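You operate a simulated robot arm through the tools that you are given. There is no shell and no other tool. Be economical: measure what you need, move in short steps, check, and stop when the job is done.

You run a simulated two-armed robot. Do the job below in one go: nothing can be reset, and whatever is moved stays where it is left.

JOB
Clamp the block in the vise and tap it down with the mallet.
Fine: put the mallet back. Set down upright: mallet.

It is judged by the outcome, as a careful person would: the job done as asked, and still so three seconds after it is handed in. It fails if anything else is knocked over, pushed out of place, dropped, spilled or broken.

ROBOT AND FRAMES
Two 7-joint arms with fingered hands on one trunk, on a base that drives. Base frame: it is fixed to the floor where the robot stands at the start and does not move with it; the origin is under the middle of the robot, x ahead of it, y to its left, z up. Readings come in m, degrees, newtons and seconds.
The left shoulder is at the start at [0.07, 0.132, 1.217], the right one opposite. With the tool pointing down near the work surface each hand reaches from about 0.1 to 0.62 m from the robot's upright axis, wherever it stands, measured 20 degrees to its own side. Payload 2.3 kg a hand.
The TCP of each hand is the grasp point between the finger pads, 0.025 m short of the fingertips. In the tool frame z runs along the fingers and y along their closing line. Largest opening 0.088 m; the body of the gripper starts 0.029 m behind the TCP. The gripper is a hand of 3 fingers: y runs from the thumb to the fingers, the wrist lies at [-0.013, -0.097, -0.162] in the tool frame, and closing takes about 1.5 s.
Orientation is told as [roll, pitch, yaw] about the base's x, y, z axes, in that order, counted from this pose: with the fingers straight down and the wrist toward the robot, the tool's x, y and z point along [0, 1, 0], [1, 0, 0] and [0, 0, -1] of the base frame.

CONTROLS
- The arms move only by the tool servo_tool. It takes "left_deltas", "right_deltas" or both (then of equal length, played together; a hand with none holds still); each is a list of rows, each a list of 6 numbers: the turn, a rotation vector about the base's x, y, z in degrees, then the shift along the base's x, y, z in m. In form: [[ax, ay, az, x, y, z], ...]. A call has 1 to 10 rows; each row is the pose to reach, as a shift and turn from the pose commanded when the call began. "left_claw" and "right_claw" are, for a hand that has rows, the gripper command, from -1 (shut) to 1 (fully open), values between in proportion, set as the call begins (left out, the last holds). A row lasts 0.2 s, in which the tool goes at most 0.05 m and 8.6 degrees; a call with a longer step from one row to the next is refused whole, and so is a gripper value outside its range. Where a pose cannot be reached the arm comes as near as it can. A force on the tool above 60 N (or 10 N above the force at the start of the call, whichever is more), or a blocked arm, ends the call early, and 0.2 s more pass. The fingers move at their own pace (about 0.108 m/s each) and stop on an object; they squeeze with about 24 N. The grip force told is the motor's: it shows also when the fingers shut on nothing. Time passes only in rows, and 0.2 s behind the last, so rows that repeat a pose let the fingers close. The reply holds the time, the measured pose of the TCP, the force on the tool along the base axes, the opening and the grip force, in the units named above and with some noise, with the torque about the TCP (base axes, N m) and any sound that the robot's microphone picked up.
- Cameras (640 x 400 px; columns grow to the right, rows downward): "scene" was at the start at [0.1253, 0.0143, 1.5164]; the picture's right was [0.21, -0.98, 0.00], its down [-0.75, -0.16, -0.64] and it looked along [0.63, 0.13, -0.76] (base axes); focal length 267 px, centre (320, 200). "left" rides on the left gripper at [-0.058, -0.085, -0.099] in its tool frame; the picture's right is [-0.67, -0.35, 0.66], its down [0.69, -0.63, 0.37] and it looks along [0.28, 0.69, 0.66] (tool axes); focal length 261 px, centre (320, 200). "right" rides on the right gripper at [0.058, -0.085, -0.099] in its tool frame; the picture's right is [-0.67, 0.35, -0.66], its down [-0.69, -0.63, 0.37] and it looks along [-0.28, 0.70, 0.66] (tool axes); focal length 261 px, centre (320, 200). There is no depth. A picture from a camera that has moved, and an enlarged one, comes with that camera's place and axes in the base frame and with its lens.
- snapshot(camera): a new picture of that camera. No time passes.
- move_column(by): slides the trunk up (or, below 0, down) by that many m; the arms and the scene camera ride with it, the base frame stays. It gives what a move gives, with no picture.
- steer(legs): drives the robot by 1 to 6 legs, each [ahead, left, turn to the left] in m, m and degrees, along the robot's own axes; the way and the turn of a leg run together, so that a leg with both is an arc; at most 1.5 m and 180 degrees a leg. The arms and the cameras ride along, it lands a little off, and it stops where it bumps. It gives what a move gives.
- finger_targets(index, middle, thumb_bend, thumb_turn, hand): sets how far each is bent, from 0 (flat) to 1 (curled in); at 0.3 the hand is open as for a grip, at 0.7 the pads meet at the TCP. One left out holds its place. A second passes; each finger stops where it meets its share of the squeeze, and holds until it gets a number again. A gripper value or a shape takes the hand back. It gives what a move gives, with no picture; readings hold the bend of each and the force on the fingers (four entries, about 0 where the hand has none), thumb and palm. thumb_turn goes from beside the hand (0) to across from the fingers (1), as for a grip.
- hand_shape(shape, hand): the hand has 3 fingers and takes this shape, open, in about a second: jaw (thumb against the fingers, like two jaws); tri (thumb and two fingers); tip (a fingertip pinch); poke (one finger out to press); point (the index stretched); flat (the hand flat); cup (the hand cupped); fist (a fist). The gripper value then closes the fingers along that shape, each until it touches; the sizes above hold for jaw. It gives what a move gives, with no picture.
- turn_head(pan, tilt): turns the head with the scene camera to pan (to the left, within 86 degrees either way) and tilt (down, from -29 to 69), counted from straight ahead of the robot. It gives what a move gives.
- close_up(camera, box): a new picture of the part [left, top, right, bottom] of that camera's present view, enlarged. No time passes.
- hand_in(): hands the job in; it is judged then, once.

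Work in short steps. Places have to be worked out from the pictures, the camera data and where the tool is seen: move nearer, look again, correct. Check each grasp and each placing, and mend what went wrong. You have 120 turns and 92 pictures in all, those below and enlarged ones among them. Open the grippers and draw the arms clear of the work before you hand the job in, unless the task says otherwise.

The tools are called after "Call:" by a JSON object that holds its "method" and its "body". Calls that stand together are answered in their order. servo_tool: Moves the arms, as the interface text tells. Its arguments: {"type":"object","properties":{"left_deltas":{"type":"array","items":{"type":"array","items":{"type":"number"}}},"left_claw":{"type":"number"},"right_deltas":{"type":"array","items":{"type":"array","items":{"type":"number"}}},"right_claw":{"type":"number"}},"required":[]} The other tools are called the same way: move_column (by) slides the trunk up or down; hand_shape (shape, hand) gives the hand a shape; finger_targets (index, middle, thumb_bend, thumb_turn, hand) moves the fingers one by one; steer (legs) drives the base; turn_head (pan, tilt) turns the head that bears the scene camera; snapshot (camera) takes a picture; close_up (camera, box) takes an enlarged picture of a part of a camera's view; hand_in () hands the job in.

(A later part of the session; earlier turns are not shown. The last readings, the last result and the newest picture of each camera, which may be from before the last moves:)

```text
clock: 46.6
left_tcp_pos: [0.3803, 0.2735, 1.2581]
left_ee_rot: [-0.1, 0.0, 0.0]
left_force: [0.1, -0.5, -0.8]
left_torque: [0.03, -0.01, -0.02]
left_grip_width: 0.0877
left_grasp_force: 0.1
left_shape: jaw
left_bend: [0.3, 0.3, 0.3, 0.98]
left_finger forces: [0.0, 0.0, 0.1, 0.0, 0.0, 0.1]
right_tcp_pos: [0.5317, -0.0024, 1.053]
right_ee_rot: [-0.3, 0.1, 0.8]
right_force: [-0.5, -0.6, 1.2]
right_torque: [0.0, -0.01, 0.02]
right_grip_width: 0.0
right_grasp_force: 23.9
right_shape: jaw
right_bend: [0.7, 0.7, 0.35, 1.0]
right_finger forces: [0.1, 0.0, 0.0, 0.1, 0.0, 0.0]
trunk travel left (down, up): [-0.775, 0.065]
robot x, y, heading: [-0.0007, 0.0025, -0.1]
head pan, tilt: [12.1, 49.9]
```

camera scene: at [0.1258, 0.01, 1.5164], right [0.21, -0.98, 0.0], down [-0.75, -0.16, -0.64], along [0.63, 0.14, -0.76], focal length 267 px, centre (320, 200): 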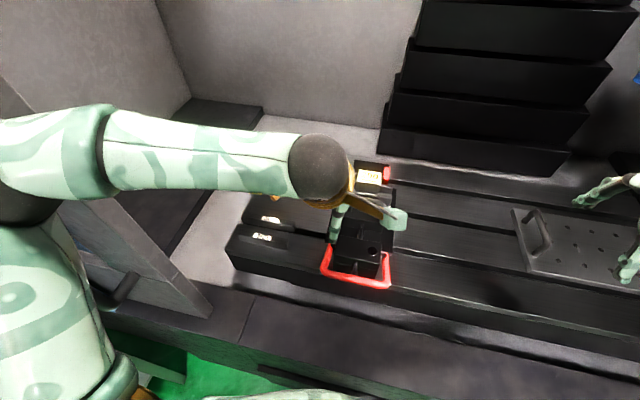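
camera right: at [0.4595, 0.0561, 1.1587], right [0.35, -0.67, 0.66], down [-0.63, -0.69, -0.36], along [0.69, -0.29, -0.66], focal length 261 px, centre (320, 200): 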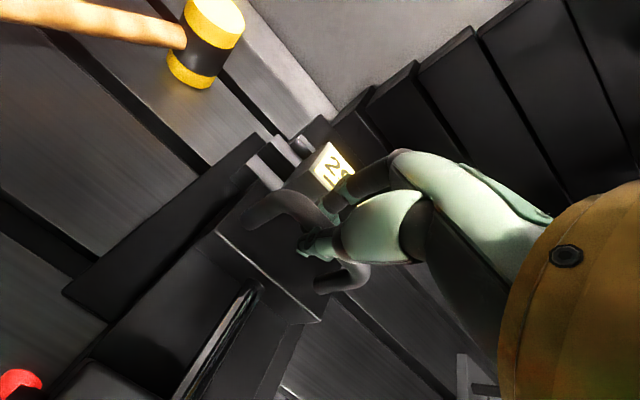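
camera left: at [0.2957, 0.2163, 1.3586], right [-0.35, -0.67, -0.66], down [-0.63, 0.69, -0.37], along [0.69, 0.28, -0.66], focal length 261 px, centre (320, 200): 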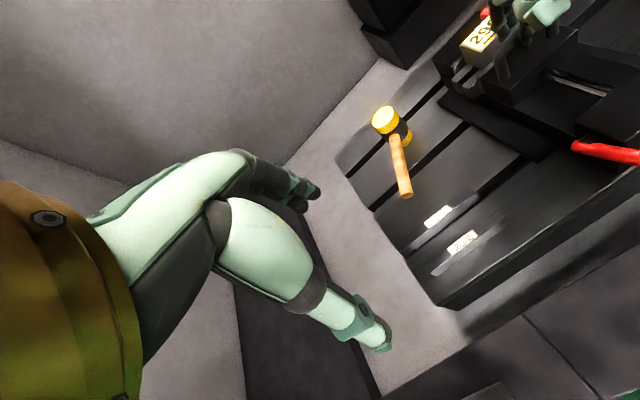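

Call:
{"method": "servo_tool", "body": {"right_deltas": [[0, 0, 0, 0.005, 0, 0], [0, 0, 0, 0.01, 0, 0], [0, 0, 0, 0.014, 0, 0]]}}

Call:
{"method": "close_up", "body": {"camera": "left", "box": [420, 0, 600, 110]}}

```text
clock: 47.4
left_tcp_pos: [0.3772, 0.2743, 1.2592]
left_ee_rot: [-0.1, -0.1, 0.0]
left_force: [0.6, -0.8, 0.5]
left_torque: [0.0, -0.01, 0.05]
left_grip_width: 0.0876
left_grasp_force: 0.1
left_shape: jaw
left_bend: [0.3, 0.3, 0.3, 0.98]
left_finger forces: [0.0, 0.0, 0.1, 0.0, 0.0, 0.1]
right_tcp_pos: [0.5436, -0.003, 1.0564]
right_ee_rot: [-0.2, -0.3, 0.8]
right_force: [-4.5, -0.1, 5.0]
right_torque: [-0.03, -0.1, -0.04]
right_grip_width: 0.0001
right_grasp_force: 23.7
right_shape: jaw
right_bend: [0.7, 0.7, 0.35, 1.0]
right_finger forces: [0.0, 7.1, 0.0, 0.0, 0.0, 0.0]
trunk travel left (down, up): [-0.775, 0.065]
robot x, y, heading: [0.0006, -0.0037, -0.2]
head pan, tilt: [12.1, 49.9]
```

```text
3.56 times, centred on (510, 55) of left
camera zoom: at [0.2928, 0.2166, 1.3593], right [-0.35, -0.67, -0.66], down [-0.63, 0.69, -0.37], along [0.7, 0.28, -0.66], focal length 927 px, centre (-356, 716)
```

zoom: 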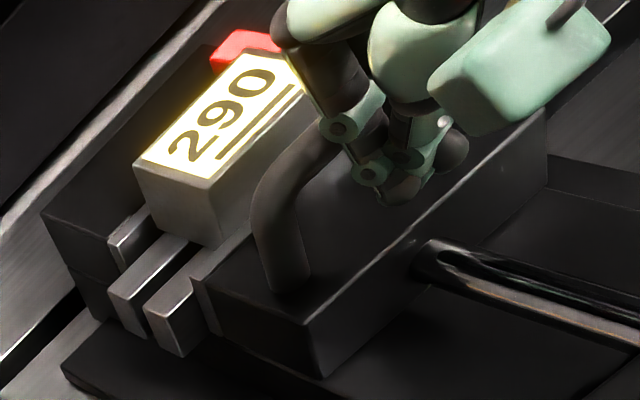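

Contact with the handle; I push further.

Call:
{"method": "servo_tool", "body": {"right_deltas": [[0, 0, 0, 0.004, 0, -0.002], [0, 0, 0, 0.008, 0, -0.003], [0, 0, 0, 0.012, 0, -0.003]]}}

Call:
{"method": "close_up", "body": {"camera": "left", "box": [420, 0, 600, 110]}}

```text
clock: 48.2
left_tcp_pos: [0.3719, 0.2725, 1.2621]
left_ee_rot: [0.0, -0.5, 0.0]
left_force: [0.5, 1.4, -0.1]
left_torque: [-0.02, -0.02, 0.02]
left_grip_width: 0.0877
left_grasp_force: 0.1
left_shape: jaw
left_bend: [0.3, 0.3, 0.3, 0.98]
left_finger forces: [0.0, 0.0, 0.1, 0.0, 0.0, 0.0]
right_tcp_pos: [0.5511, -0.0039, 1.0526]
right_ee_rot: [-0.3, -0.3, 0.8]
right_force: [-14.7, -0.6, 7.0]
right_torque: [-0.08, -0.12, -0.17]
right_grip_width: 0.0
right_grasp_force: 24.0
right_shape: jaw
right_bend: [0.7, 0.7, 0.35, 1.0]
right_finger forces: [0.0, 22.9, 0.0, 0.0, 0.0, 0.0]
trunk travel left (down, up): [-0.775, 0.065]
robot x, y, heading: [0.0016, -0.0011, -0.1]
head pan, tilt: [12.1, 49.9]
```

```text
3.56 times, centred on (510, 55) of left
camera zoom: at [0.2869, 0.216, 1.3606], right [-0.34, -0.67, -0.66], down [-0.63, 0.69, -0.37], along [0.7, 0.28, -0.66], focal length 927 px, centre (-356, 716)
```

zoom: 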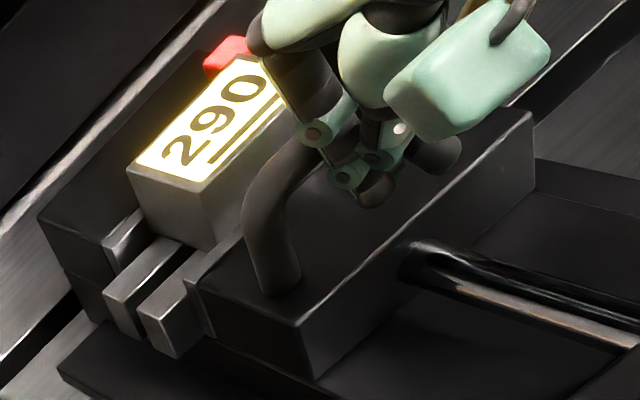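

Force is rising (15 N). One more increment to confirm a firm stop.

Call:
{"method": "servo_tool", "body": {"right_deltas": [[0, 0, 0, 0.006, 0, 0], [0, 0, 0, 0.012, 0, 0], [0, 0, 0, 0.012, 0, 0]]}}

Call:
{"method": "close_up", "body": {"camera": "left", "box": [440, 0, 560, 110]}}

```text
clock: 49.0
left_tcp_pos: [0.3637, 0.2739, 1.2639]
left_ee_rot: [0.0, -0.8, 0.0]
left_force: [-0.1, 0.1, 0.2]
left_torque: [0.01, 0.0, -0.01]
left_grip_width: 0.0878
left_grasp_force: 0.0
left_shape: jaw
left_bend: [0.3, 0.3, 0.3, 0.98]
left_finger forces: [0.0, 0.0, 0.1, 0.0, 0.0, 0.1]
right_tcp_pos: [0.5567, -0.0032, 1.0563]
right_ee_rot: [-0.1, -0.7, 0.9]
right_force: [-26.3, -0.1, 10.4]
right_torque: [-0.09, -0.04, -0.11]
right_grip_width: 0.0001
right_grasp_force: 24.2
right_shape: jaw
right_bend: [0.7, 0.7, 0.35, 1.0]
right_finger forces: [0.0, 23.9, 0.1, 0.0, 0.0, 0.0]
trunk travel left (down, up): [-0.775, 0.065]
robot x, y, heading: [0.001, -0.0017, -0.1]
head pan, tilt: [12.1, 49.9]
```

```text
3.64 times, centred on (500, 55) of left
camera zoom: at [0.2792, 0.2168, 1.3623], right [-0.34, -0.67, -0.66], down [-0.62, 0.69, -0.37], along [0.7, 0.28, -0.65], focal length 948 px, centre (-334, 727)
```

zoom: 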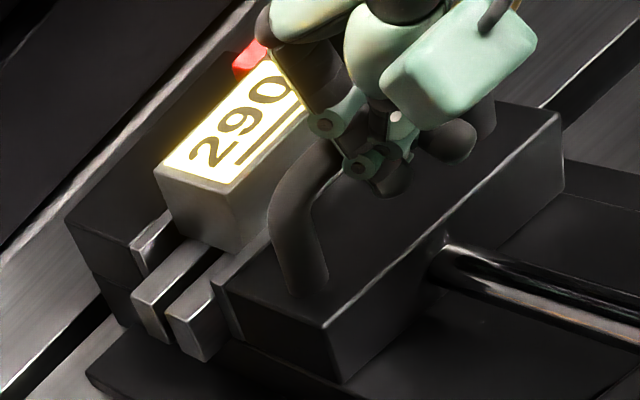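

The jaw is firm against the block. I back the right hand away, lift, and go to the raised bail.

Call:
{"method": "servo_tool", "body": {"right_deltas": [[0, 0, 0, -0.02, 0, 0], [0, 0, 0, -0.045, 0, 0.02], [0, 0, 0, -0.07, 0, 0.06], [0, 0, 0, -0.1, 0, 0.09], [0, 0, 0, -0.14, 0, 0.09], [0, 0, 0, -0.18, 0, 0.09], [0, 0, 0, -0.215, 0, 0.09]]}}

Call:
{"method": "close_up", "body": {"camera": "left", "box": [440, 0, 560, 110]}}

Call:
{"method": "snapshot", "body": {"camera": "right"}}

```text
clock: 50.6
left_tcp_pos: [0.3799, 0.2722, 1.2591]
left_ee_rot: [0.1, 0.0, -0.1]
left_force: [0.2, -0.2, 0.7]
left_torque: [0.0, -0.03, 0.01]
left_grip_width: 0.0876
left_grasp_force: 0.1
left_shape: jaw
left_bend: [0.3, 0.3, 0.3, 0.98]
left_finger forces: [0.1, 0.0, 0.0, 0.1, 0.1, 0.0]
right_tcp_pos: [0.3541, -0.0073, 1.1392]
right_ee_rot: [-0.2, 0.0, 1.0]
right_force: [-0.5, -0.6, -0.4]
right_torque: [0.01, -0.02, -0.02]
right_grip_width: 0.0
right_grasp_force: 23.9
right_shape: jaw
right_bend: [0.7, 0.7, 0.72, 1.0]
right_finger forces: [0.0, 0.0, 0.0, 0.0, 0.0, 0.0]
trunk travel left (down, up): [-0.775, 0.065]
robot x, y, heading: [0.0024, 0.0006, 0.0]
head pan, tilt: [12.1, 49.9]
```

```text
3.64 times, centred on (500, 55) of left
camera zoom: at [0.2959, 0.2143, 1.3589], right [-0.35, -0.67, -0.66], down [-0.63, 0.69, -0.36], along [0.69, 0.29, -0.66], focal length 948 px, centre (-334, 727)
```

zoom: 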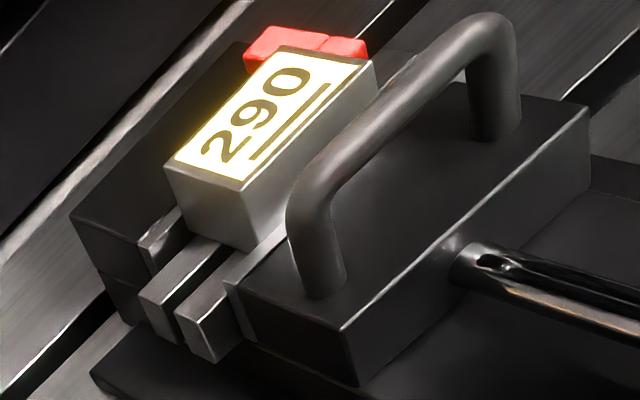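

```text
32 pictures are left
camera right: at [0.269, 0.0498, 1.2399], right [0.36, -0.66, 0.66], down [-0.62, -0.7, -0.36], along [0.7, -0.28, -0.66], focal length 261 px, centre (320, 200)
```

right: 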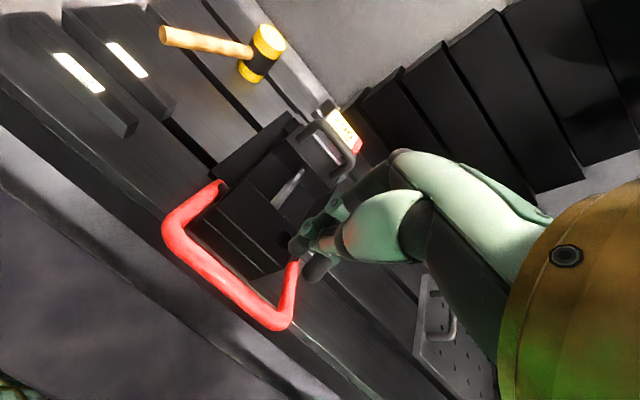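

The jaw plate now holds against the block. The bail is still up at about (0.352, z 1.04); I descend so that it sits deep in the hand, and close beneath it.

Call:
{"method": "servo_tool", "body": {"right_deltas": [[0, 0, -1, 0, 0, 0], [0, 0, -1, 0, 0, 0], [0, 0, -1, 0, -0.005, -0.03], [0, 0, -1, -0.002, -0.008, -0.06], [0, 0, -1, -0.002, -0.008, -0.09], [0, 0, -1, -0.002, -0.008, -0.112]], "right_claw": 0.2}}

Call:
{"method": "servo_tool", "body": {"right_deltas": [[0, 0, 0, 0, 0, 0], [0, 0, 0, 0, 0, 0], [0, 0, 0, 0, 0, 0], [0, 0, 0, 0, 0, 0], [0, 0, 0, 0, 0, 0]], "right_claw": -1}}

Call:
{"method": "snapshot", "body": {"camera": "right"}}

```text
clock: 52.0
left_tcp_pos: [0.3812, 0.2738, 1.2581]
left_ee_rot: [0.1, 0.1, 0.0]
left_force: [0.7, 0.2, 0.0]
left_torque: [-0.02, 0.01, 0.06]
left_grip_width: 0.0876
left_grasp_force: 0.0
left_shape: jaw
left_bend: [0.3, 0.3, 0.3, 0.98]
left_finger forces: [0.1, 0.0, 0.0, 0.0, 0.1, 0.0]
right_tcp_pos: [0.3555, -0.0115, 1.0298]
right_ee_rot: [0.5, -0.1, -0.6]
right_force: [-0.7, -0.3, 0.0]
right_torque: [0.0, 0.01, 0.0]
right_grip_width: 0.0525
right_grasp_force: 0.0
right_shape: jaw
right_bend: [0.29, 0.41, 0.65, 1.0]
right_finger forces: [0.1, 0.0, 0.0, 0.1, 0.0, 0.0]
trunk travel left (down, up): [-0.775, 0.065]
robot x, y, heading: [0.0002, -0.0016, 0.2]
head pan, tilt: [12.1, 49.9]
```

```text
clock: 53.2
left_tcp_pos: [0.3776, 0.2742, 1.2594]
left_ee_rot: [0.0, -0.1, -0.1]
left_force: [1.0, 0.5, 0.9]
left_torque: [-0.02, 0.0, -0.04]
left_grip_width: 0.088
left_grasp_force: 0.1
left_shape: jaw
left_bend: [0.3, 0.3, 0.3, 0.98]
left_finger forces: [0.0, 0.0, 0.1, 0.1, 0.0, 0.0]
right_tcp_pos: [0.3514, -0.0111, 1.0281]
right_ee_rot: [0.6, 0.1, -0.6]
right_force: [-3.7, 0.6, -2.1]
right_torque: [0.06, -0.04, -0.04]
right_grip_width: 0.0031
right_grasp_force: 24.2
right_shape: jaw
right_bend: [0.7, 0.7, 0.77, 1.0]
right_finger forces: [4.2, 0.0, 0.1, 0.0, 8.4, 0.1]
trunk travel left (down, up): [-0.775, 0.065]
robot x, y, heading: [0.0001, 0.001, 0.3]
head pan, tilt: [12.1, 49.9]
```

```text
31 pictures are left
camera right: at [0.2685, 0.0478, 1.1294], right [0.34, -0.68, 0.65], down [-0.64, -0.67, -0.37], along [0.69, -0.29, -0.66], focal length 261 px, centre (320, 200)
```

right: 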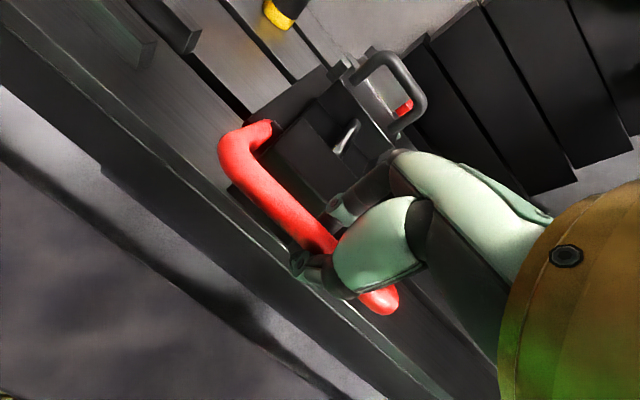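

The bar is caged in the hand. I swing the bail down along its arc to lock.

Call:
{"method": "servo_tool", "body": {"right_deltas": [[0, 0, 0, -0.006, 0, -0.01], [0, 0, 0, -0.01, 0, -0.02], [0, 0, 0, -0.013, 0, -0.03], [0, 0, 0, -0.015, 0, -0.04], [0, 0, 0, -0.0155, 0, -0.05], [0, 0, 0, -0.0155, 0, -0.06]]}}

Call:
{"method": "snapshot", "body": {"camera": "right"}}

```text
clock: 54.6
left_tcp_pos: [0.3819, 0.2741, 1.2573]
left_ee_rot: [-0.1, 0.1, 0.0]
left_force: [0.8, 0.3, 0.0]
left_torque: [-0.05, 0.03, 0.01]
left_grip_width: 0.0876
left_grasp_force: 0.1
left_shape: jaw
left_bend: [0.3, 0.3, 0.3, 0.98]
left_finger forces: [0.1, 0.1, 0.0, 0.0, 0.0, 0.1]
right_tcp_pos: [0.337, -0.0103, 0.9675]
right_ee_rot: [-0.2, 0.0, 0.0]
right_force: [0.0, -1.0, 1.7]
right_torque: [0.02, 0.03, -0.03]
right_grip_width: 0.0022
right_grasp_force: 24.2
right_shape: jaw
right_bend: [0.7, 0.7, 0.78, 1.0]
right_finger forces: [0.0, 0.1, 0.0, 0.1, 0.1, 1.7]
trunk travel left (down, up): [-0.775, 0.065]
robot x, y, heading: [0.0011, -0.0007, 0.1]
head pan, tilt: [12.1, 49.9]
```

```text
30 pictures are left
camera right: at [0.2526, 0.0487, 1.0676], right [0.35, -0.67, 0.66], down [-0.63, -0.69, -0.36], along [0.69, -0.29, -0.66], focal length 261 px, centre (320, 200)
```

right: 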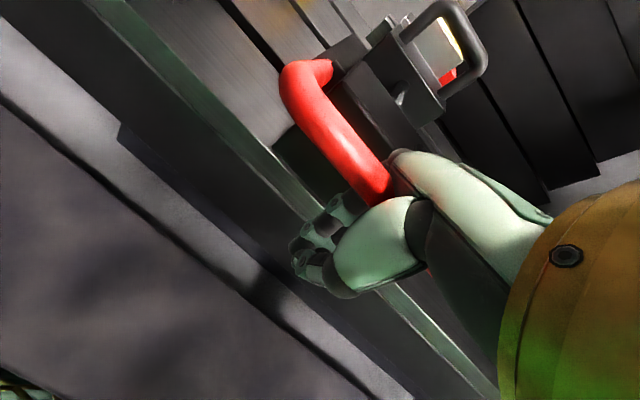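

The bar has ridden up to the palm; the bail is at about 18°. I press on down with the palm against it.

Call:
{"method": "servo_tool", "body": {"right_deltas": [[0, 0, 0, -0.001, 0, -0.01], [0, 0, 0, -0.001, 0, -0.02], [0, 0, 0, 0, 0, -0.03]]}}

Call:
{"method": "snapshot", "body": {"camera": "right"}}

```text
clock: 55.4
left_tcp_pos: [0.3786, 0.2736, 1.2585]
left_ee_rot: [0.0, 0.0, 0.0]
left_force: [-0.2, -0.3, 0.8]
left_torque: [0.0, 0.01, -0.04]
left_grip_width: 0.0876
left_grasp_force: 0.0
left_shape: jaw
left_bend: [0.3, 0.3, 0.3, 0.98]
left_finger forces: [0.0, 0.1, 0.0, 0.1, 0.0, 0.0]
right_tcp_pos: [0.3366, -0.0112, 0.9377]
right_ee_rot: [-0.2, -0.1, -0.2]
right_force: [-1.2, -1.1, 4.4]
right_torque: [-0.03, -0.02, -0.03]
right_grip_width: 0.0022
right_grasp_force: 23.9
right_shape: jaw
right_bend: [0.7, 0.7, 0.78, 1.0]
right_finger forces: [0.0, 0.0, 0.1, 0.0, 0.6, 4.0]
trunk travel left (down, up): [-0.775, 0.065]
robot x, y, heading: [-0.0026, 0.003, 0.1]
head pan, tilt: [12.1, 49.9]
```

```text
29 pictures are left
camera right: at [0.2524, 0.0484, 1.0379], right [0.35, -0.67, 0.66], down [-0.63, -0.68, -0.36], along [0.69, -0.29, -0.66], focal length 261 px, centre (320, 200)
```

right: 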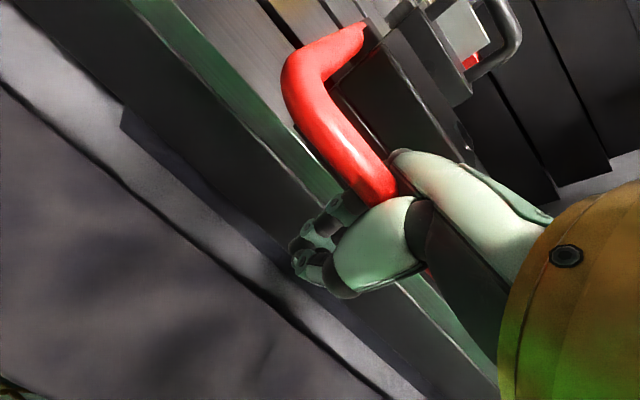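

The bail follows. I continue to the end of its travel.

Call:
{"method": "servo_tool", "body": {"right_deltas": [[0, 0, 0, 0.001, 0, -0.01], [0, 0, 0, 0.003, 0, -0.02], [0, 0, 0, 0.005, 0, -0.028], [0, 0, 0, 0.006, 0, -0.034]]}}

Call:
{"method": "snapshot", "body": {"camera": "right"}}

```text
clock: 56.4
left_tcp_pos: [0.3766, 0.2734, 1.2597]
left_ee_rot: [0.1, 0.0, 0.0]
left_force: [-0.4, -0.4, -0.7]
left_torque: [0.0, 0.01, -0.02]
left_grip_width: 0.0875
left_grasp_force: 0.1
left_shape: jaw
left_bend: [0.3, 0.3, 0.3, 0.98]
left_finger forces: [0.0, 0.0, 0.0, 0.0, 0.0, 0.0]
right_tcp_pos: [0.3425, -0.011, 0.9055]
right_ee_rot: [-0.2, 0.0, -0.2]
right_force: [-5.0, 0.1, 6.3]
right_torque: [0.0, -0.21, 0.05]
right_grip_width: 0.002
right_grasp_force: 23.9
right_shape: jaw
right_bend: [0.7, 0.7, 0.78, 1.0]
right_finger forces: [0.0, 0.1, 0.0, 0.0, 2.5, 7.2]
trunk travel left (down, up): [-0.775, 0.065]
robot x, y, heading: [-0.0022, -0.0023, -0.2]
head pan, tilt: [12.1, 49.9]
```

```text
28 pictures are left
camera right: at [0.257, 0.0488, 1.0049], right [0.35, -0.67, 0.66], down [-0.63, -0.68, -0.36], along [0.69, -0.29, -0.66], focal length 261 px, centre (320, 200)
```

right: 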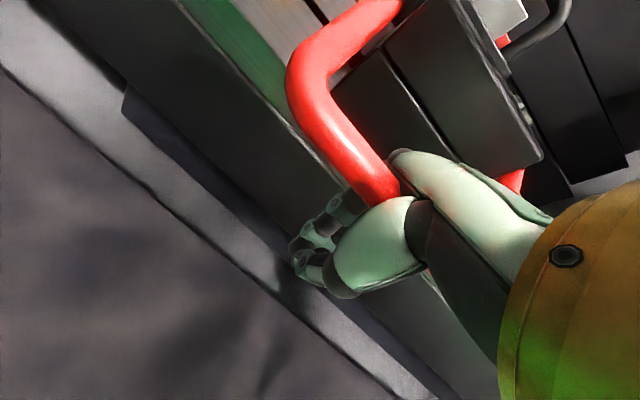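

I press on to find the stop.

Call:
{"method": "servo_tool", "body": {"right_deltas": [[0, 0, 0, 0.003, 0, -0.008], [0, 0, 0, 0.006, 0, -0.016], [0, 0, 0, 0.008, 0, -0.022]]}}

```text
clock: 57.2
left_tcp_pos: [0.3774, 0.2736, 1.2611]
left_ee_rot: [0.0, -0.1, 0.0]
left_force: [0.2, -0.2, -0.2]
left_torque: [0.01, 0.0, -0.02]
left_grip_width: 0.0876
left_grasp_force: 0.0
left_shape: jaw
left_bend: [0.3, 0.3, 0.3, 0.98]
left_finger forces: [0.1, 0.1, 0.0, 0.0, 0.0, 0.1]
right_tcp_pos: [0.3502, -0.0112, 0.8829]
right_ee_rot: [-0.2, -0.3, -0.2]
right_force: [-1.8, -0.2, 11.4]
right_torque: [0.04, -0.08, 0.02]
right_grip_width: 0.0022
right_grasp_force: 24.2
right_shape: jaw
right_bend: [0.7, 0.7, 0.78, 1.0]
right_finger forces: [0.0, 0.1, 0.1, 0.1, 0.6, 10.0]
trunk travel left (down, up): [-0.775, 0.065]
robot x, y, heading: [-0.0007, -0.0001, -0.2]
head pan, tilt: [12.1, 49.9]
```

Resistance is growing (11 N) — the clamp is tightening. I continue a little along the arc.

Call:
{"method": "servo_tool", "body": {"right_deltas": [[0, 0, 0, 0.004, 0, -0.006], [0, 0, 0, 0.008, 0, -0.012], [0, 0, 0, 0.01, 0, -0.016]]}}

Call:
{"method": "close_up", "body": {"camera": "scene", "box": [280, 150, 440, 320]}}

```text
clock: 57.8
left_tcp_pos: [0.3679, 0.2712, 1.2637]
left_ee_rot: [0.0, -0.5, -0.1]
left_force: [1.1, -0.5, 0.4]
left_torque: [-0.01, 0.02, 0.02]
left_grip_width: 0.0876
left_grasp_force: 0.1
left_shape: jaw
left_bend: [0.3, 0.3, 0.3, 0.98]
left_finger forces: [0.0, 0.0, 0.0, 0.0, 0.1, 0.1]
right_tcp_pos: [0.3533, -0.009, 0.8796]
right_ee_rot: [0.2, -1.5, -0.3]
right_force: [-13.5, -1.2, 43.5]
right_torque: [0.19, -0.5, 0.07]
right_grip_width: 0.002
right_grasp_force: 23.8
right_shape: jaw
right_bend: [0.7, 0.7, 0.78, 1.0]
right_finger forces: [0.0, 0.1, 0.0, 0.1, 12.5, 34.9]
trunk travel left (down, up): [-0.775, 0.065]
robot x, y, heading: [-0.0009, -0.0012, -0.2]
head pan, tilt: [12.1, 49.9]
stopped in row 2 (right hand): the force on the tool passed its limit at 71 N (the readings are from after the stop); the commanded pose is now the measured one
```

```text
2.35 times, centred on (360, 235) of scene
camera zoom: at [0.1098, 0.0125, 1.5181], right [0.21, -0.98, 0.0], down [-0.74, -0.16, -0.65], along [0.64, 0.14, -0.76], focal length 629 px, centre (226, 118)
```

zoom: 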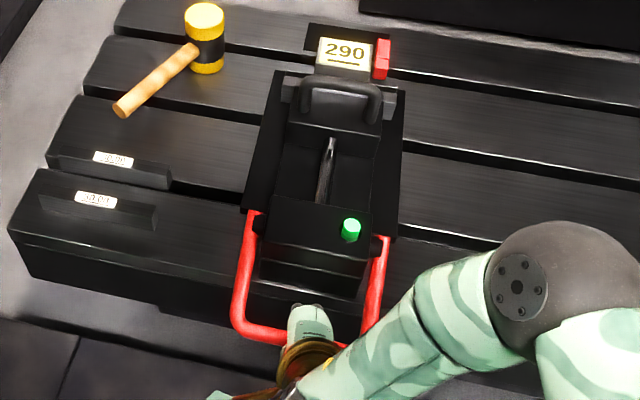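

The button has lit green: clamped. I ease off, open the fingers only partly (bench edge is near) and draw straight up.

Call:
{"method": "servo_tool", "body": {"right_deltas": [[0, 0, 0, -0.002, 0, 0.003], [0, 0, 0, -0.002, 0, 0.003], [0, 0, 0, -0.002, 0, 0.003], [0, 0, 0, -0.002, 0, 0.003], [0, 0, 0, -0.002, 0, 0.003]], "right_claw": -0.1}}

Call:
{"method": "servo_tool", "body": {"right_deltas": [[0, 0, 0, 0, 0, 0.02], [0, 0, 0, 0, 0, 0.04]]}}

Call:
{"method": "close_up", "body": {"camera": "scene", "box": [280, 150, 440, 320]}}

```text
clock: 59.0
left_tcp_pos: [0.3712, 0.2746, 1.2605]
left_ee_rot: [-0.1, -0.4, 0.0]
left_force: [-0.6, -0.7, -0.7]
left_torque: [-0.01, -0.01, 0.04]
left_grip_width: 0.088
left_grasp_force: 0.0
left_shape: jaw
left_bend: [0.3, 0.3, 0.3, 0.98]
left_finger forces: [0.0, 0.0, 0.0, 0.1, 0.0, 0.0]
right_tcp_pos: [0.3536, -0.0106, 0.8798]
right_ee_rot: [-0.2, -1.1, -0.2]
right_force: [-8.2, 1.1, 29.2]
right_torque: [-0.03, 0.09, -0.04]
right_grip_width: 0.0373
right_grasp_force: 0.1
right_shape: jaw
right_bend: [0.74, 0.52, 0.71, 1.0]
right_finger forces: [0.1, 7.7, 0.1, 0.1, 0.7, 26.6]
trunk travel left (down, up): [-0.775, 0.065]
robot x, y, heading: [-0.0005, 0.001, -0.0]
head pan, tilt: [12.1, 49.9]
```

```text
clock: 59.6
left_tcp_pos: [0.3766, 0.2734, 1.261]
left_ee_rot: [0.0, -0.2, 0.0]
left_force: [0.2, 1.2, 0.1]
left_torque: [0.03, 0.02, 0.01]
left_grip_width: 0.0878
left_grasp_force: 0.0
left_shape: jaw
left_bend: [0.3, 0.3, 0.3, 0.98]
left_finger forces: [0.1, 0.1, 0.1, 0.0, 0.0, 0.0]
right_tcp_pos: [0.3556, -0.0102, 0.9189]
right_ee_rot: [0.0, -0.7, -0.3]
right_force: [-10.4, -0.8, 3.7]
right_torque: [-0.04, -0.29, -0.16]
right_grip_width: 0.0376
right_grasp_force: 0.0
right_shape: jaw
right_bend: [0.74, 0.51, 0.71, 1.0]
right_finger forces: [0.1, 10.3, 0.0, 0.0, 0.1, 0.0]
trunk travel left (down, up): [-0.775, 0.065]
robot x, y, heading: [-0.0005, -0.0019, -0.1]
head pan, tilt: [12.1, 49.9]
```

```text
2.35 times, centred on (360, 235) of scene
camera zoom: at [0.1211, 0.0142, 1.5167], right [0.21, -0.98, 0.0], down [-0.75, -0.16, -0.65], along [0.63, 0.13, -0.76], focal length 629 px, centre (226, 118)
```

zoom: 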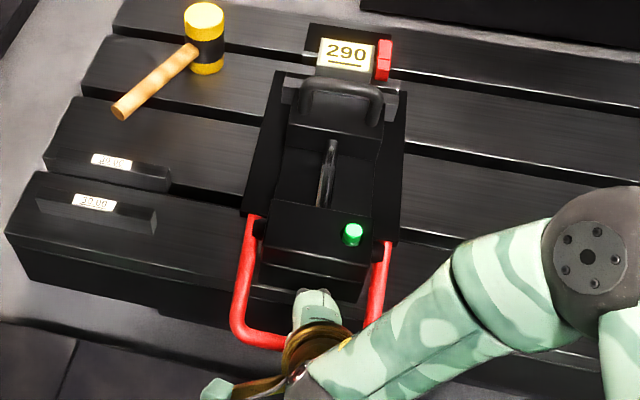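

Still green. A finger presses forward against something, so I shift back 10 mm and continue up.

Call:
{"method": "servo_tool", "body": {"right_deltas": [[0, 0, 0, -0.01, 0, 0.0], [0, 0, 0, -0.01, 0, 0.02], [0, 0, 0, -0.008, 0, 0.05], [0, 0, 0, -0.005, 0, 0.09], [0, 0, 0, -0.005, 0, 0.13], [0, 0, 0, -0.005, -0.03, 0.17], [0, 0, 0, -0.005, -0.06, 0.2], [0, 0, 0, -0.005, -0.1, 0.2], [0, 0, 0, -0.005, -0.14, 0.2], [0, 0, 0, -0.005, -0.18, 0.2]]}}

Call:
{"method": "snapshot", "body": {"camera": "scene"}}

Call:
{"method": "close_up", "body": {"camera": "left", "box": [440, 0, 560, 110]}}

```text
clock: 61.8
left_tcp_pos: [0.3794, 0.271, 1.2595]
left_ee_rot: [0.1, 0.0, 0.0]
left_force: [-0.2, -0.4, 0.1]
left_torque: [0.0, 0.02, -0.02]
left_grip_width: 0.0877
left_grasp_force: 0.2
left_shape: jaw
left_bend: [0.3, 0.3, 0.3, 0.98]
left_finger forces: [0.1, 0.0, 0.0, 0.0, 0.1, 0.0]
right_tcp_pos: [0.3546, -0.1902, 1.1169]
right_ee_rot: [0.1, -0.6, -0.3]
right_force: [-0.2, -0.2, 0.5]
right_torque: [0.02, -0.01, 0.0]
right_grip_width: 0.0393
right_grasp_force: 0.1
right_shape: jaw
right_bend: [0.74, 0.47, 0.71, 1.0]
right_finger forces: [0.0, 0.0, 0.0, 0.0, 0.1, 0.0]
trunk travel left (down, up): [-0.775, 0.065]
robot x, y, heading: [-0.0004, 0.0019, -0.0]
head pan, tilt: [12.1, 49.9]
```

```text
25 pictures are left
camera scene: at [0.1249, 0.0109, 1.5165], right [0.21, -0.98, 0.0], down [-0.75, -0.16, -0.65], along [0.63, 0.14, -0.76], focal length 267 px, centre (320, 200)
```

scene: 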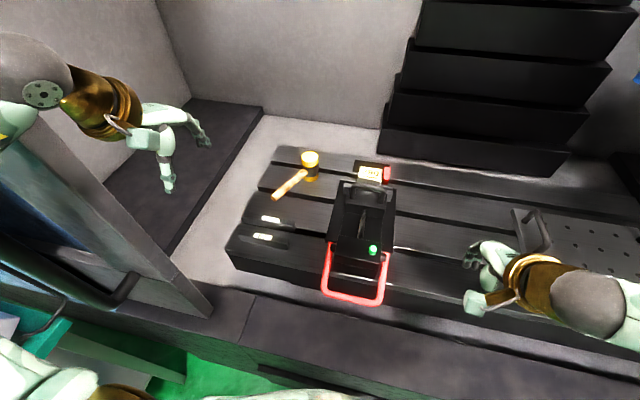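

```text
3.64 times, centred on (500, 55) of left
camera zoom: at [0.2959, 0.2131, 1.3591], right [-0.35, -0.67, -0.66], down [-0.63, 0.69, -0.36], along [0.69, 0.29, -0.66], focal length 948 px, centre (-334, 727)
```

zoom: 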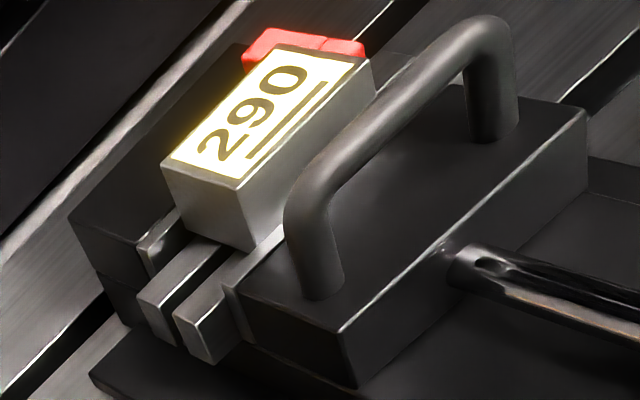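

Block is clamped, the lamp is green. The mallet handle is out of left-hand reach, so I check the space in front of the base before driving a little ahead.

Call:
{"method": "turn_head", "body": {"pan": 5, "tilt": 69}}

Call:
{"method": "snapshot", "body": {"camera": "scene"}}

```text
clock: 62.6
left_tcp_pos: [0.3803, 0.2731, 1.2582]
left_ee_rot: [0.0, 0.1, 0.0]
left_force: [-0.6, 0.3, -0.4]
left_torque: [0.03, -0.01, -0.01]
left_grip_width: 0.0873
left_grasp_force: 0.1
left_shape: jaw
left_bend: [0.3, 0.3, 0.3, 0.98]
left_finger forces: [0.0, 0.0, 0.0, 0.0, 0.0, 0.0]
right_tcp_pos: [0.3547, -0.1875, 1.1173]
right_ee_rot: [0.1, -0.7, -0.3]
right_force: [-0.3, 0.5, -0.3]
right_torque: [0.01, 0.0, 0.02]
right_grip_width: 0.0398
right_grasp_force: 0.0
right_shape: jaw
right_bend: [0.74, 0.47, 0.71, 1.0]
right_finger forces: [0.0, 0.0, 0.1, 0.0, 0.0, 0.0]
trunk travel left (down, up): [-0.775, 0.065]
robot x, y, heading: [0.0007, -0.0012, -0.1]
head pan, tilt: [5.0, 68.8]
```

```text
23 pictures are left
camera scene: at [0.1057, 0.0031, 1.4943], right [0.09, -1.0, 0.0], down [-0.93, -0.08, -0.36], along [0.36, 0.03, -0.93], focal length 267 px, centre (320, 200)
```

scene: 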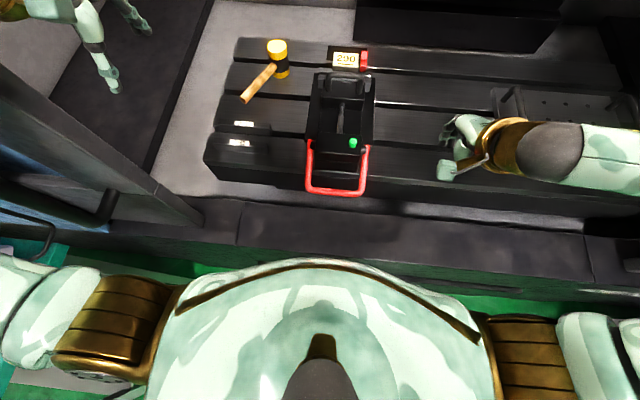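

Not much room ahead. I first test how far the left arm reaches toward the mallet handle with the needed ~59° yaw, staying high.

Call:
{"method": "servo_tool", "body": {"left_deltas": [[0, 0, 7, 0.02, 0, 0], [0, 0, 14, 0.045, -0.005, -0.01], [0, 0, 21, 0.07, -0.01, -0.03], [0, 0, 28, 0.095, -0.015, -0.05], [0, 0, 35, 0.12, -0.02, -0.07], [0, 0, 42, 0.145, -0.03, -0.09], [0, 0, 49, 0.17, -0.035, -0.1], [0, 0, 55, 0.19, -0.04, -0.11], [0, 0, 59, 0.21, -0.045, -0.12], [0, 0, 59, 0.224, -0.05, -0.13]]}}

Call:
{"method": "turn_head", "body": {"pan": 12, "tilt": 50}}

Call:
{"method": "snapshot", "body": {"camera": "scene"}}

```text
clock: 64.8
left_tcp_pos: [0.5661, 0.2296, 1.128]
left_ee_rot: [0.0, 0.0, 59.1]
left_force: [0.4, 0.0, 0.2]
left_torque: [0.06, -0.02, 0.01]
left_grip_width: 0.0879
left_grasp_force: 0.0
left_shape: jaw
left_bend: [0.3, 0.3, 0.3, 0.98]
left_finger forces: [0.1, 0.1, 0.0, 0.0, 0.0, 0.0]
left hand out of reach, approached as far as the arm can: row 8, 9, 10
right_tcp_pos: [0.3561, -0.1876, 1.1176]
right_ee_rot: [0.1, -0.8, -0.3]
right_force: [-0.3, 0.4, -0.6]
right_torque: [0.02, 0.02, 0.02]
right_grip_width: 0.0394
right_grasp_force: 0.1
right_shape: jaw
right_bend: [0.74, 0.47, 0.71, 1.0]
right_finger forces: [0.0, 0.0, 0.0, 0.0, 0.0, 0.0]
trunk travel left (down, up): [-0.775, 0.065]
robot x, y, heading: [-0.0012, -0.001, 0.4]
head pan, tilt: [5.0, 68.8]
```

```text
clock: 65.6
left_tcp_pos: [0.5668, 0.2297, 1.1294]
left_ee_rot: [0.0, 0.0, 59.0]
left_force: [0.7, -0.1, 0.2]
left_torque: [0.03, -0.02, 0.01]
left_grip_width: 0.0875
left_grasp_force: 0.0
left_shape: jaw
left_bend: [0.3, 0.3, 0.3, 0.98]
left_finger forces: [0.0, 0.0, 0.0, 0.1, 0.1, 0.0]
right_tcp_pos: [0.3562, -0.1876, 1.1174]
right_ee_rot: [0.0, -0.7, -0.3]
right_force: [-0.3, 0.9, -0.2]
right_torque: [0.0, -0.01, -0.02]
right_grip_width: 0.0394
right_grasp_force: 0.0
right_shape: jaw
right_bend: [0.74, 0.47, 0.71, 1.0]
right_finger forces: [0.0, 0.1, 0.0, 0.0, 0.0, 0.0]
trunk travel left (down, up): [-0.775, 0.065]
robot x, y, heading: [-0.0015, -0.0016, 0.1]
head pan, tilt: [12.0, 50.0]
```

```text
22 pictures are left
camera scene: at [0.1254, 0.0139, 1.5162], right [0.21, -0.98, 0.0], down [-0.75, -0.16, -0.64], along [0.63, 0.13, -0.77], focal length 267 px, centre (320, 200)
```

scene: 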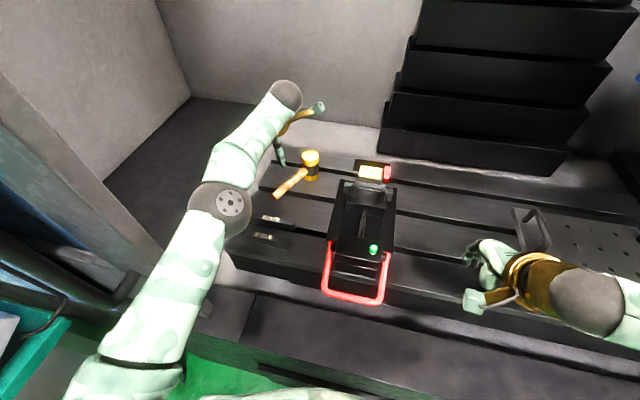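

It reaches x≈0.567; I need about 5 cm more. I drive ahead 6 cm (arms are high and clear).

Call:
{"method": "steer", "body": {"legs": [[0.06, 0, 0]]}}

Call:
{"method": "snapshot", "body": {"camera": "left"}}

```text
clock: 66.6
left_tcp_pos: [0.5941, 0.2293, 1.1293]
left_ee_rot: [0.0, 0.0, 58.9]
left_force: [0.0, 0.5, -0.2]
left_torque: [0.05, 0.0, 0.0]
left_grip_width: 0.0876
left_grasp_force: 0.1
left_shape: jaw
left_bend: [0.3, 0.3, 0.3, 0.98]
left_finger forces: [0.1, 0.0, 0.0, 0.1, 0.0, 0.0]
right_tcp_pos: [0.3834, -0.1876, 1.1159]
right_ee_rot: [0.0, -0.6, -0.4]
right_force: [0.0, 0.0, -0.1]
right_torque: [0.0, 0.01, 0.0]
right_grip_width: 0.0393
right_grasp_force: 0.0
right_shape: jaw
right_bend: [0.74, 0.47, 0.71, 1.0]
right_finger forces: [0.1, 0.0, 0.0, 0.0, 0.0, 0.0]
trunk travel left (down, up): [-0.775, 0.065]
robot x, y, heading: [0.0281, 0.0005, -0.1]
head pan, tilt: [12.0, 50.0]
stopped in leg 1: the robot was blocked; the commanded pose is now the measured one
```

```text
21 pictures are left
camera left: at [0.6019, 0.1275, 1.2289], right [0.39, -0.64, -0.66], down [-0.91, -0.19, -0.37], along [0.11, 0.74, -0.66], focal length 261 px, centre (320, 200)
```

left: 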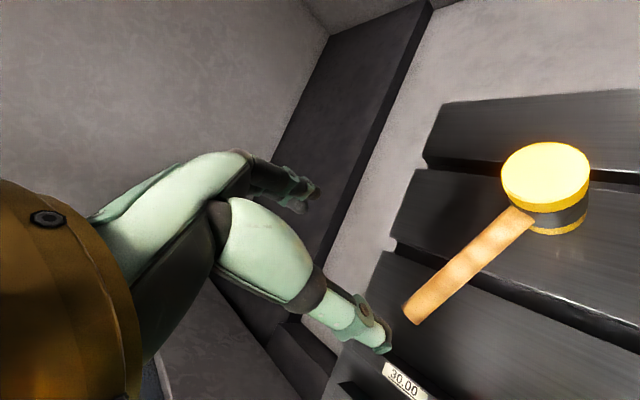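

The base bumps after 2.8 cm, which suffices. The handle runs from (0.567,0.234) to (0.678,0.176), z≈0.965. I descend over the grip point (0.611,0.210), yaw 61°.

Call:
{"method": "servo_tool", "body": {"left_deltas": [[0, 0, 2, 0.017, -0.019, -0.02], [0, 0, 2, 0.017, -0.019, -0.05], [0, 0, 2, 0.017, -0.019, -0.08], [0, 0, 2, 0.017, -0.019, -0.105]]}}

Call:
{"method": "snapshot", "body": {"camera": "left"}}

```text
clock: 67.6
left_tcp_pos: [0.5943, 0.2099, 1.0347]
left_ee_rot: [-0.1, 0.0, 60.9]
left_force: [-0.4, -0.3, 0.6]
left_torque: [-0.01, -0.01, 0.0]
left_grip_width: 0.0879
left_grasp_force: 0.1
left_shape: jaw
left_bend: [0.3, 0.3, 0.3, 0.98]
left_finger forces: [0.1, 0.0, 0.0, 0.0, 0.0, 0.0]
left hand out of reach, approached as far as the arm can: row 1, 2, 3, 4
right_tcp_pos: [0.3829, -0.1878, 1.1171]
right_ee_rot: [0.0, -0.7, -0.4]
right_force: [-0.4, 0.4, 0.4]
right_torque: [0.01, 0.0, -0.01]
right_grip_width: 0.0394
right_grasp_force: 0.1
right_shape: jaw
right_bend: [0.74, 0.47, 0.71, 1.0]
right_finger forces: [0.0, 0.0, 0.1, 0.0, 0.0, 0.0]
trunk travel left (down, up): [-0.775, 0.065]
robot x, y, heading: [0.0278, 0.0019, -0.3]
head pan, tilt: [12.0, 50.0]
```

```text
20 pictures are left
camera left: at [0.6045, 0.1083, 1.1343], right [0.42, -0.63, -0.65], down [-0.9, -0.22, -0.37], along [0.09, 0.75, -0.66], focal length 261 px, centre (320, 200)
```

left: 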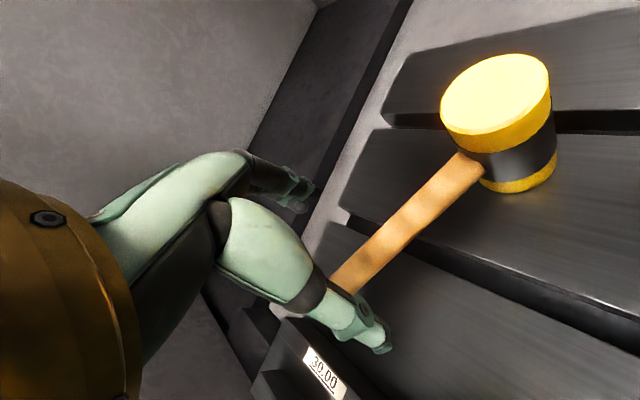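

The reach ends at x 0.594. I tilt the hand 15° in the plane of the handle (wrist comes back) to gain reach, then go over the grip point.

Call:
{"method": "servo_tool", "body": {"left_deltas": [[-3.6, -6.5, 0, 0.0, 0.0, 0.005], [-7.2, -13.1, 0, 0.006, 0.001, 0.005], [-8.6, -15.8, 0, 0.012, 0.001, 0.0], [-8.6, -15.8, 0, 0.017, 0.001, -0.01], [-8.6, -15.8, 0, 0.017, 0.001, -0.02]]}}

Call:
{"method": "snapshot", "body": {"camera": "left"}}

```text
clock: 68.8
left_tcp_pos: [0.6133, 0.2111, 1.014]
left_ee_rot: [-18.0, -0.1, 60.9]
left_force: [0.0, -1.1, -0.3]
left_torque: [-0.03, 0.0, -0.04]
left_grip_width: 0.0878
left_grasp_force: 0.0
left_shape: jaw
left_bend: [0.3, 0.3, 0.3, 0.98]
left_finger forces: [0.0, 0.0, 0.0, 0.0, 0.0, 0.1]
right_tcp_pos: [0.3825, -0.1869, 1.1183]
right_ee_rot: [0.0, -0.7, -0.4]
right_force: [-0.4, -0.6, 0.9]
right_torque: [-0.04, 0.0, 0.03]
right_grip_width: 0.0393
right_grasp_force: 0.0
right_shape: jaw
right_bend: [0.74, 0.47, 0.71, 1.0]
right_finger forces: [0.0, 0.0, 0.1, 0.0, 0.0, 0.1]
trunk travel left (down, up): [-0.775, 0.065]
robot x, y, heading: [0.0303, -0.0026, 0.2]
head pan, tilt: [12.0, 50.0]
```

```text
19 pictures are left
camera left: at [0.5934, 0.126, 1.1257], right [0.57, -0.71, -0.42], down [-0.78, -0.29, -0.56], along [0.28, 0.64, -0.71], focal length 261 px, centre (320, 200)
```

left: 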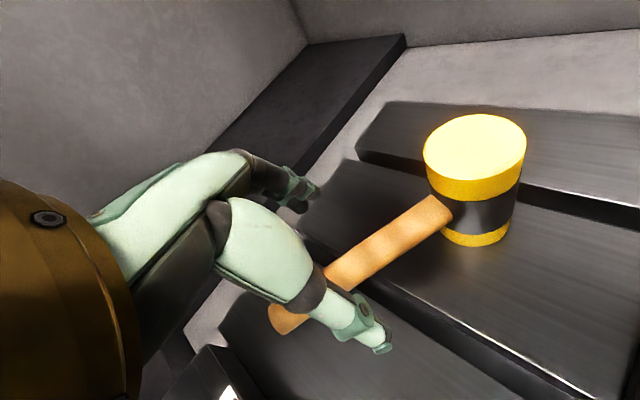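

Over the handle with full reach. I descend to handle height.

Call:
{"method": "servo_tool", "body": {"left_deltas": [[0, 0, 0, 0, 0.001, -0.015], [0, 0, 0, 0, 0.001, -0.03], [0, 0, 0, 0, 0.001, -0.043]]}}

Call:
{"method": "servo_tool", "body": {"left_deltas": [[0, 0, 0, 0, 0, 0], [0, 0, 0, 0, 0, 0], [0, 0, 0, 0, 0, 0], [0, 0, 0, 0, 0, 0], [0, 0, 0, 0, 0, 0], [0, 0, 0, 0, 0, 0]], "left_claw": -1}}

Call:
{"method": "snapshot", "body": {"camera": "left"}}

```text
clock: 69.6
left_tcp_pos: [0.6121, 0.2105, 0.9691]
left_ee_rot: [-17.9, -0.2, 61.0]
left_force: [0.0, -0.2, 0.4]
left_torque: [-0.05, 0.01, 0.0]
left_grip_width: 0.0878
left_grasp_force: 0.0
left_shape: jaw
left_bend: [0.3, 0.3, 0.3, 0.98]
left_finger forces: [0.1, 0.0, 0.0, 0.1, 0.0, 0.0]
right_tcp_pos: [0.3833, -0.1878, 1.1165]
right_ee_rot: [-0.1, -0.7, -0.4]
right_force: [0.7, 0.1, 0.2]
right_torque: [-0.01, -0.03, 0.02]
right_grip_width: 0.0393
right_grasp_force: 0.0
right_shape: jaw
right_bend: [0.74, 0.47, 0.71, 1.0]
right_finger forces: [0.1, 0.0, 0.1, 0.0, 0.0, 0.1]
trunk travel left (down, up): [-0.775, 0.065]
robot x, y, heading: [0.0286, -0.0002, 0.1]
head pan, tilt: [12.0, 50.0]
```

```text
clock: 71.0
left_tcp_pos: [0.6105, 0.2106, 0.9689]
left_ee_rot: [-17.9, -0.1, 61.0]
left_force: [1.3, 0.2, -1.8]
left_torque: [-0.01, -0.03, 0.02]
left_grip_width: 0.009
left_grasp_force: 23.3
left_shape: jaw
left_bend: [0.74, 0.71, 0.8, 1.0]
left_finger forces: [12.9, 0.9, 0.0, 0.0, 14.6, 0.0]
right_tcp_pos: [0.3834, -0.1873, 1.1169]
right_ee_rot: [0.0, -0.6, -0.5]
right_force: [0.2, 0.9, -0.5]
right_torque: [0.01, 0.0, 0.01]
right_grip_width: 0.0395
right_grasp_force: 0.0
right_shape: jaw
right_bend: [0.74, 0.47, 0.71, 1.0]
right_finger forces: [0.0, 0.0, 0.0, 0.0, 0.1, 0.0]
trunk travel left (down, up): [-0.775, 0.065]
robot x, y, heading: [0.0289, 0.0022, -0.3]
head pan, tilt: [12.0, 50.0]
```

```text
18 pictures are left
camera left: at [0.5925, 0.1252, 1.082], right [0.57, -0.71, -0.42], down [-0.78, -0.29, -0.56], along [0.28, 0.64, -0.71], focal length 261 px, centre (320, 200)
```

left: 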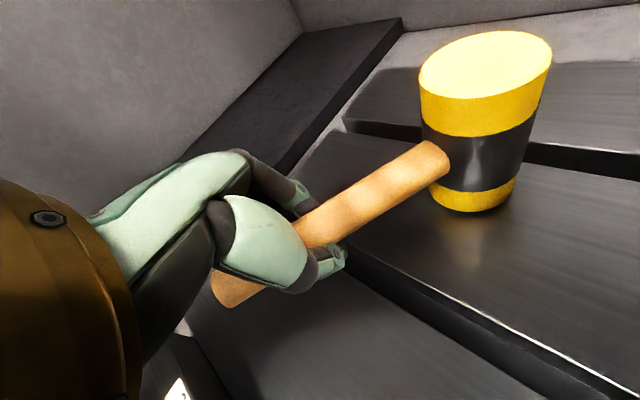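

The handle is caged in the grip. I lift 4 cm slowly and check how the mallet hangs.

Call:
{"method": "servo_tool", "body": {"left_deltas": [[0, 0, 0, 0, 0, 0.01], [0, 0, 0, 0, 0, 0.02], [0, 0, 0, 0, 0, 0.03], [0, 0, 0, 0, 0, 0.04]]}}

Call:
{"method": "snapshot", "body": {"camera": "left"}}

```text
clock: 72.0
left_tcp_pos: [0.6123, 0.2132, 1.011]
left_ee_rot: [-18.0, 0.0, 60.9]
left_force: [0.8, 0.8, -1.4]
left_torque: [0.02, 0.05, 0.04]
left_grip_width: 0.0079
left_grasp_force: 24.4
left_shape: jaw
left_bend: [0.73, 0.71, 0.81, 1.0]
left_finger forces: [4.2, 0.0, 0.0, 0.0, 1.3, 0.0]
right_tcp_pos: [0.383, -0.1881, 1.1185]
right_ee_rot: [0.0, -0.7, -0.4]
right_force: [-0.2, -0.2, -0.4]
right_torque: [0.0, 0.05, -0.02]
right_grip_width: 0.0395
right_grasp_force: 0.0
right_shape: jaw
right_bend: [0.74, 0.47, 0.71, 1.0]
right_finger forces: [0.0, 0.0, 0.1, 0.0, 0.0, 0.0]
trunk travel left (down, up): [-0.775, 0.065]
robot x, y, heading: [0.0273, 0.0015, -0.1]
head pan, tilt: [12.0, 50.0]
```

```text
17 pictures are left
camera left: at [0.5927, 0.1269, 1.1232], right [0.56, -0.71, -0.42], down [-0.78, -0.29, -0.56], along [0.28, 0.64, -0.71], focal length 261 px, centre (320, 200)
```

left: 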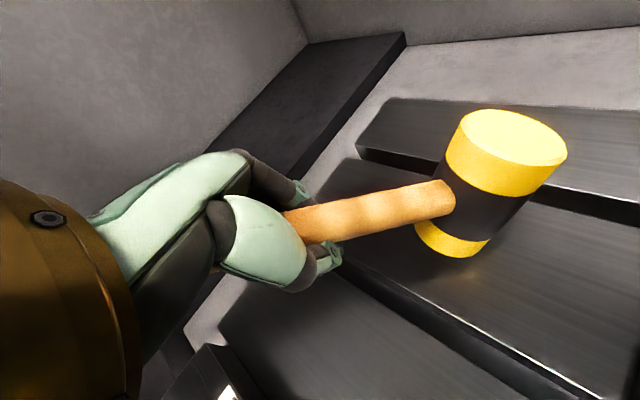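

The mallet droops: the pads closed under the handle rather than on it. I set it back down, open, rise 12 mm, and regrip on the pads.

Call:
{"method": "servo_tool", "body": {"left_deltas": [[0, 0, 0, 0, 0, -0.01], [0, 0, 0, 0, 0, -0.02], [0, 0, 0, 0, 0, -0.03], [0, 0, 0, 0, 0, -0.041]]}}

Call:
{"method": "servo_tool", "body": {"left_deltas": [[0, 0, 0, 0, 0, 0], [0, 0, 0, 0, 0, 0], [0, 0, 0, 0, 0, 0], [0, 0, 0, 0, 0, 0.006], [0, 0, 0, 0, 0, 0.012]], "left_claw": 0.1}}

Call:
{"method": "snapshot", "body": {"camera": "left"}}

```text
clock: 73.0
left_tcp_pos: [0.6095, 0.2127, 0.9675]
left_ee_rot: [-18.0, -0.1, 61.0]
left_force: [-2.0, 1.0, 0.8]
left_torque: [-0.03, 0.04, 0.05]
left_grip_width: 0.0079
left_grasp_force: 24.5
left_shape: jaw
left_bend: [0.73, 0.71, 0.81, 1.0]
left_finger forces: [0.8, 0.1, 0.0, 0.0, 0.8, 0.0]
right_tcp_pos: [0.3837, -0.1878, 1.1174]
right_ee_rot: [-0.1, -0.6, -0.4]
right_force: [-0.3, 0.4, -1.7]
right_torque: [-0.01, 0.03, 0.0]
right_grip_width: 0.0395
right_grasp_force: 0.0
right_shape: jaw
right_bend: [0.74, 0.47, 0.71, 1.0]
right_finger forces: [0.1, 0.0, 0.0, 0.1, 0.0, 0.1]
trunk travel left (down, up): [-0.775, 0.065]
robot x, y, heading: [0.0281, 0.003, -0.2]
head pan, tilt: [12.0, 50.0]
```

```text
clock: 74.2
left_tcp_pos: [0.6104, 0.2111, 0.9808]
left_ee_rot: [-18.1, -0.2, 60.9]
left_force: [-0.1, -0.6, 0.1]
left_torque: [-0.01, 0.02, 0.01]
left_grip_width: 0.048
left_grasp_force: 0.0
left_shape: jaw
left_bend: [0.74, 0.43, 0.67, 1.0]
left_finger forces: [0.0, 0.0, 0.0, 0.1, 0.1, 0.1]
right_tcp_pos: [0.3831, -0.1874, 1.1172]
right_ee_rot: [0.0, -0.7, -0.3]
right_force: [-0.7, -0.1, 0.4]
right_torque: [-0.01, 0.02, -0.02]
right_grip_width: 0.0395
right_grasp_force: 0.0
right_shape: jaw
right_bend: [0.74, 0.47, 0.71, 1.0]
right_finger forces: [0.0, 0.1, 0.1, 0.0, 0.0, 0.0]
trunk travel left (down, up): [-0.775, 0.065]
robot x, y, heading: [0.0309, 0.0038, -0.0]
head pan, tilt: [12.0, 50.0]
```

```text
16 pictures are left
camera left: at [0.5922, 0.1261, 1.0941], right [0.57, -0.71, -0.42], down [-0.78, -0.29, -0.56], along [0.28, 0.64, -0.71], focal length 261 px, centre (320, 200)
```

left: 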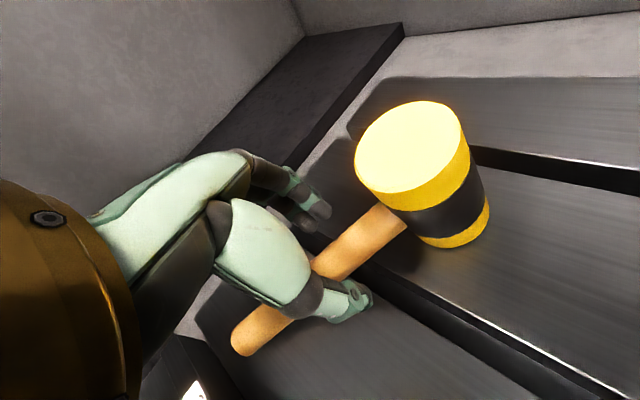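

The mallet slipped about 2 cm toward the robot along its handle. I check from the head camera how it stands now.

Call:
{"method": "close_up", "body": {"camera": "scene", "box": [240, 120, 350, 220]}}

```text
4.00 times, centred on (295, 170) of scene
camera zoom: at [0.1529, 0.0139, 1.5162], right [0.21, -0.98, 0.0], down [-0.75, -0.16, -0.64], along [0.63, 0.13, -0.77], focal length 1069 px, centre (420, 320)
```

zoom: 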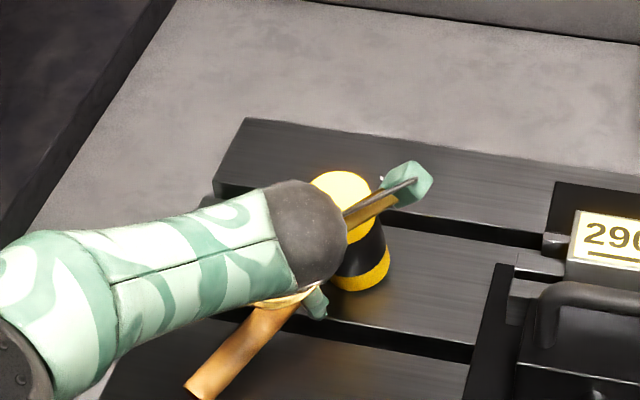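

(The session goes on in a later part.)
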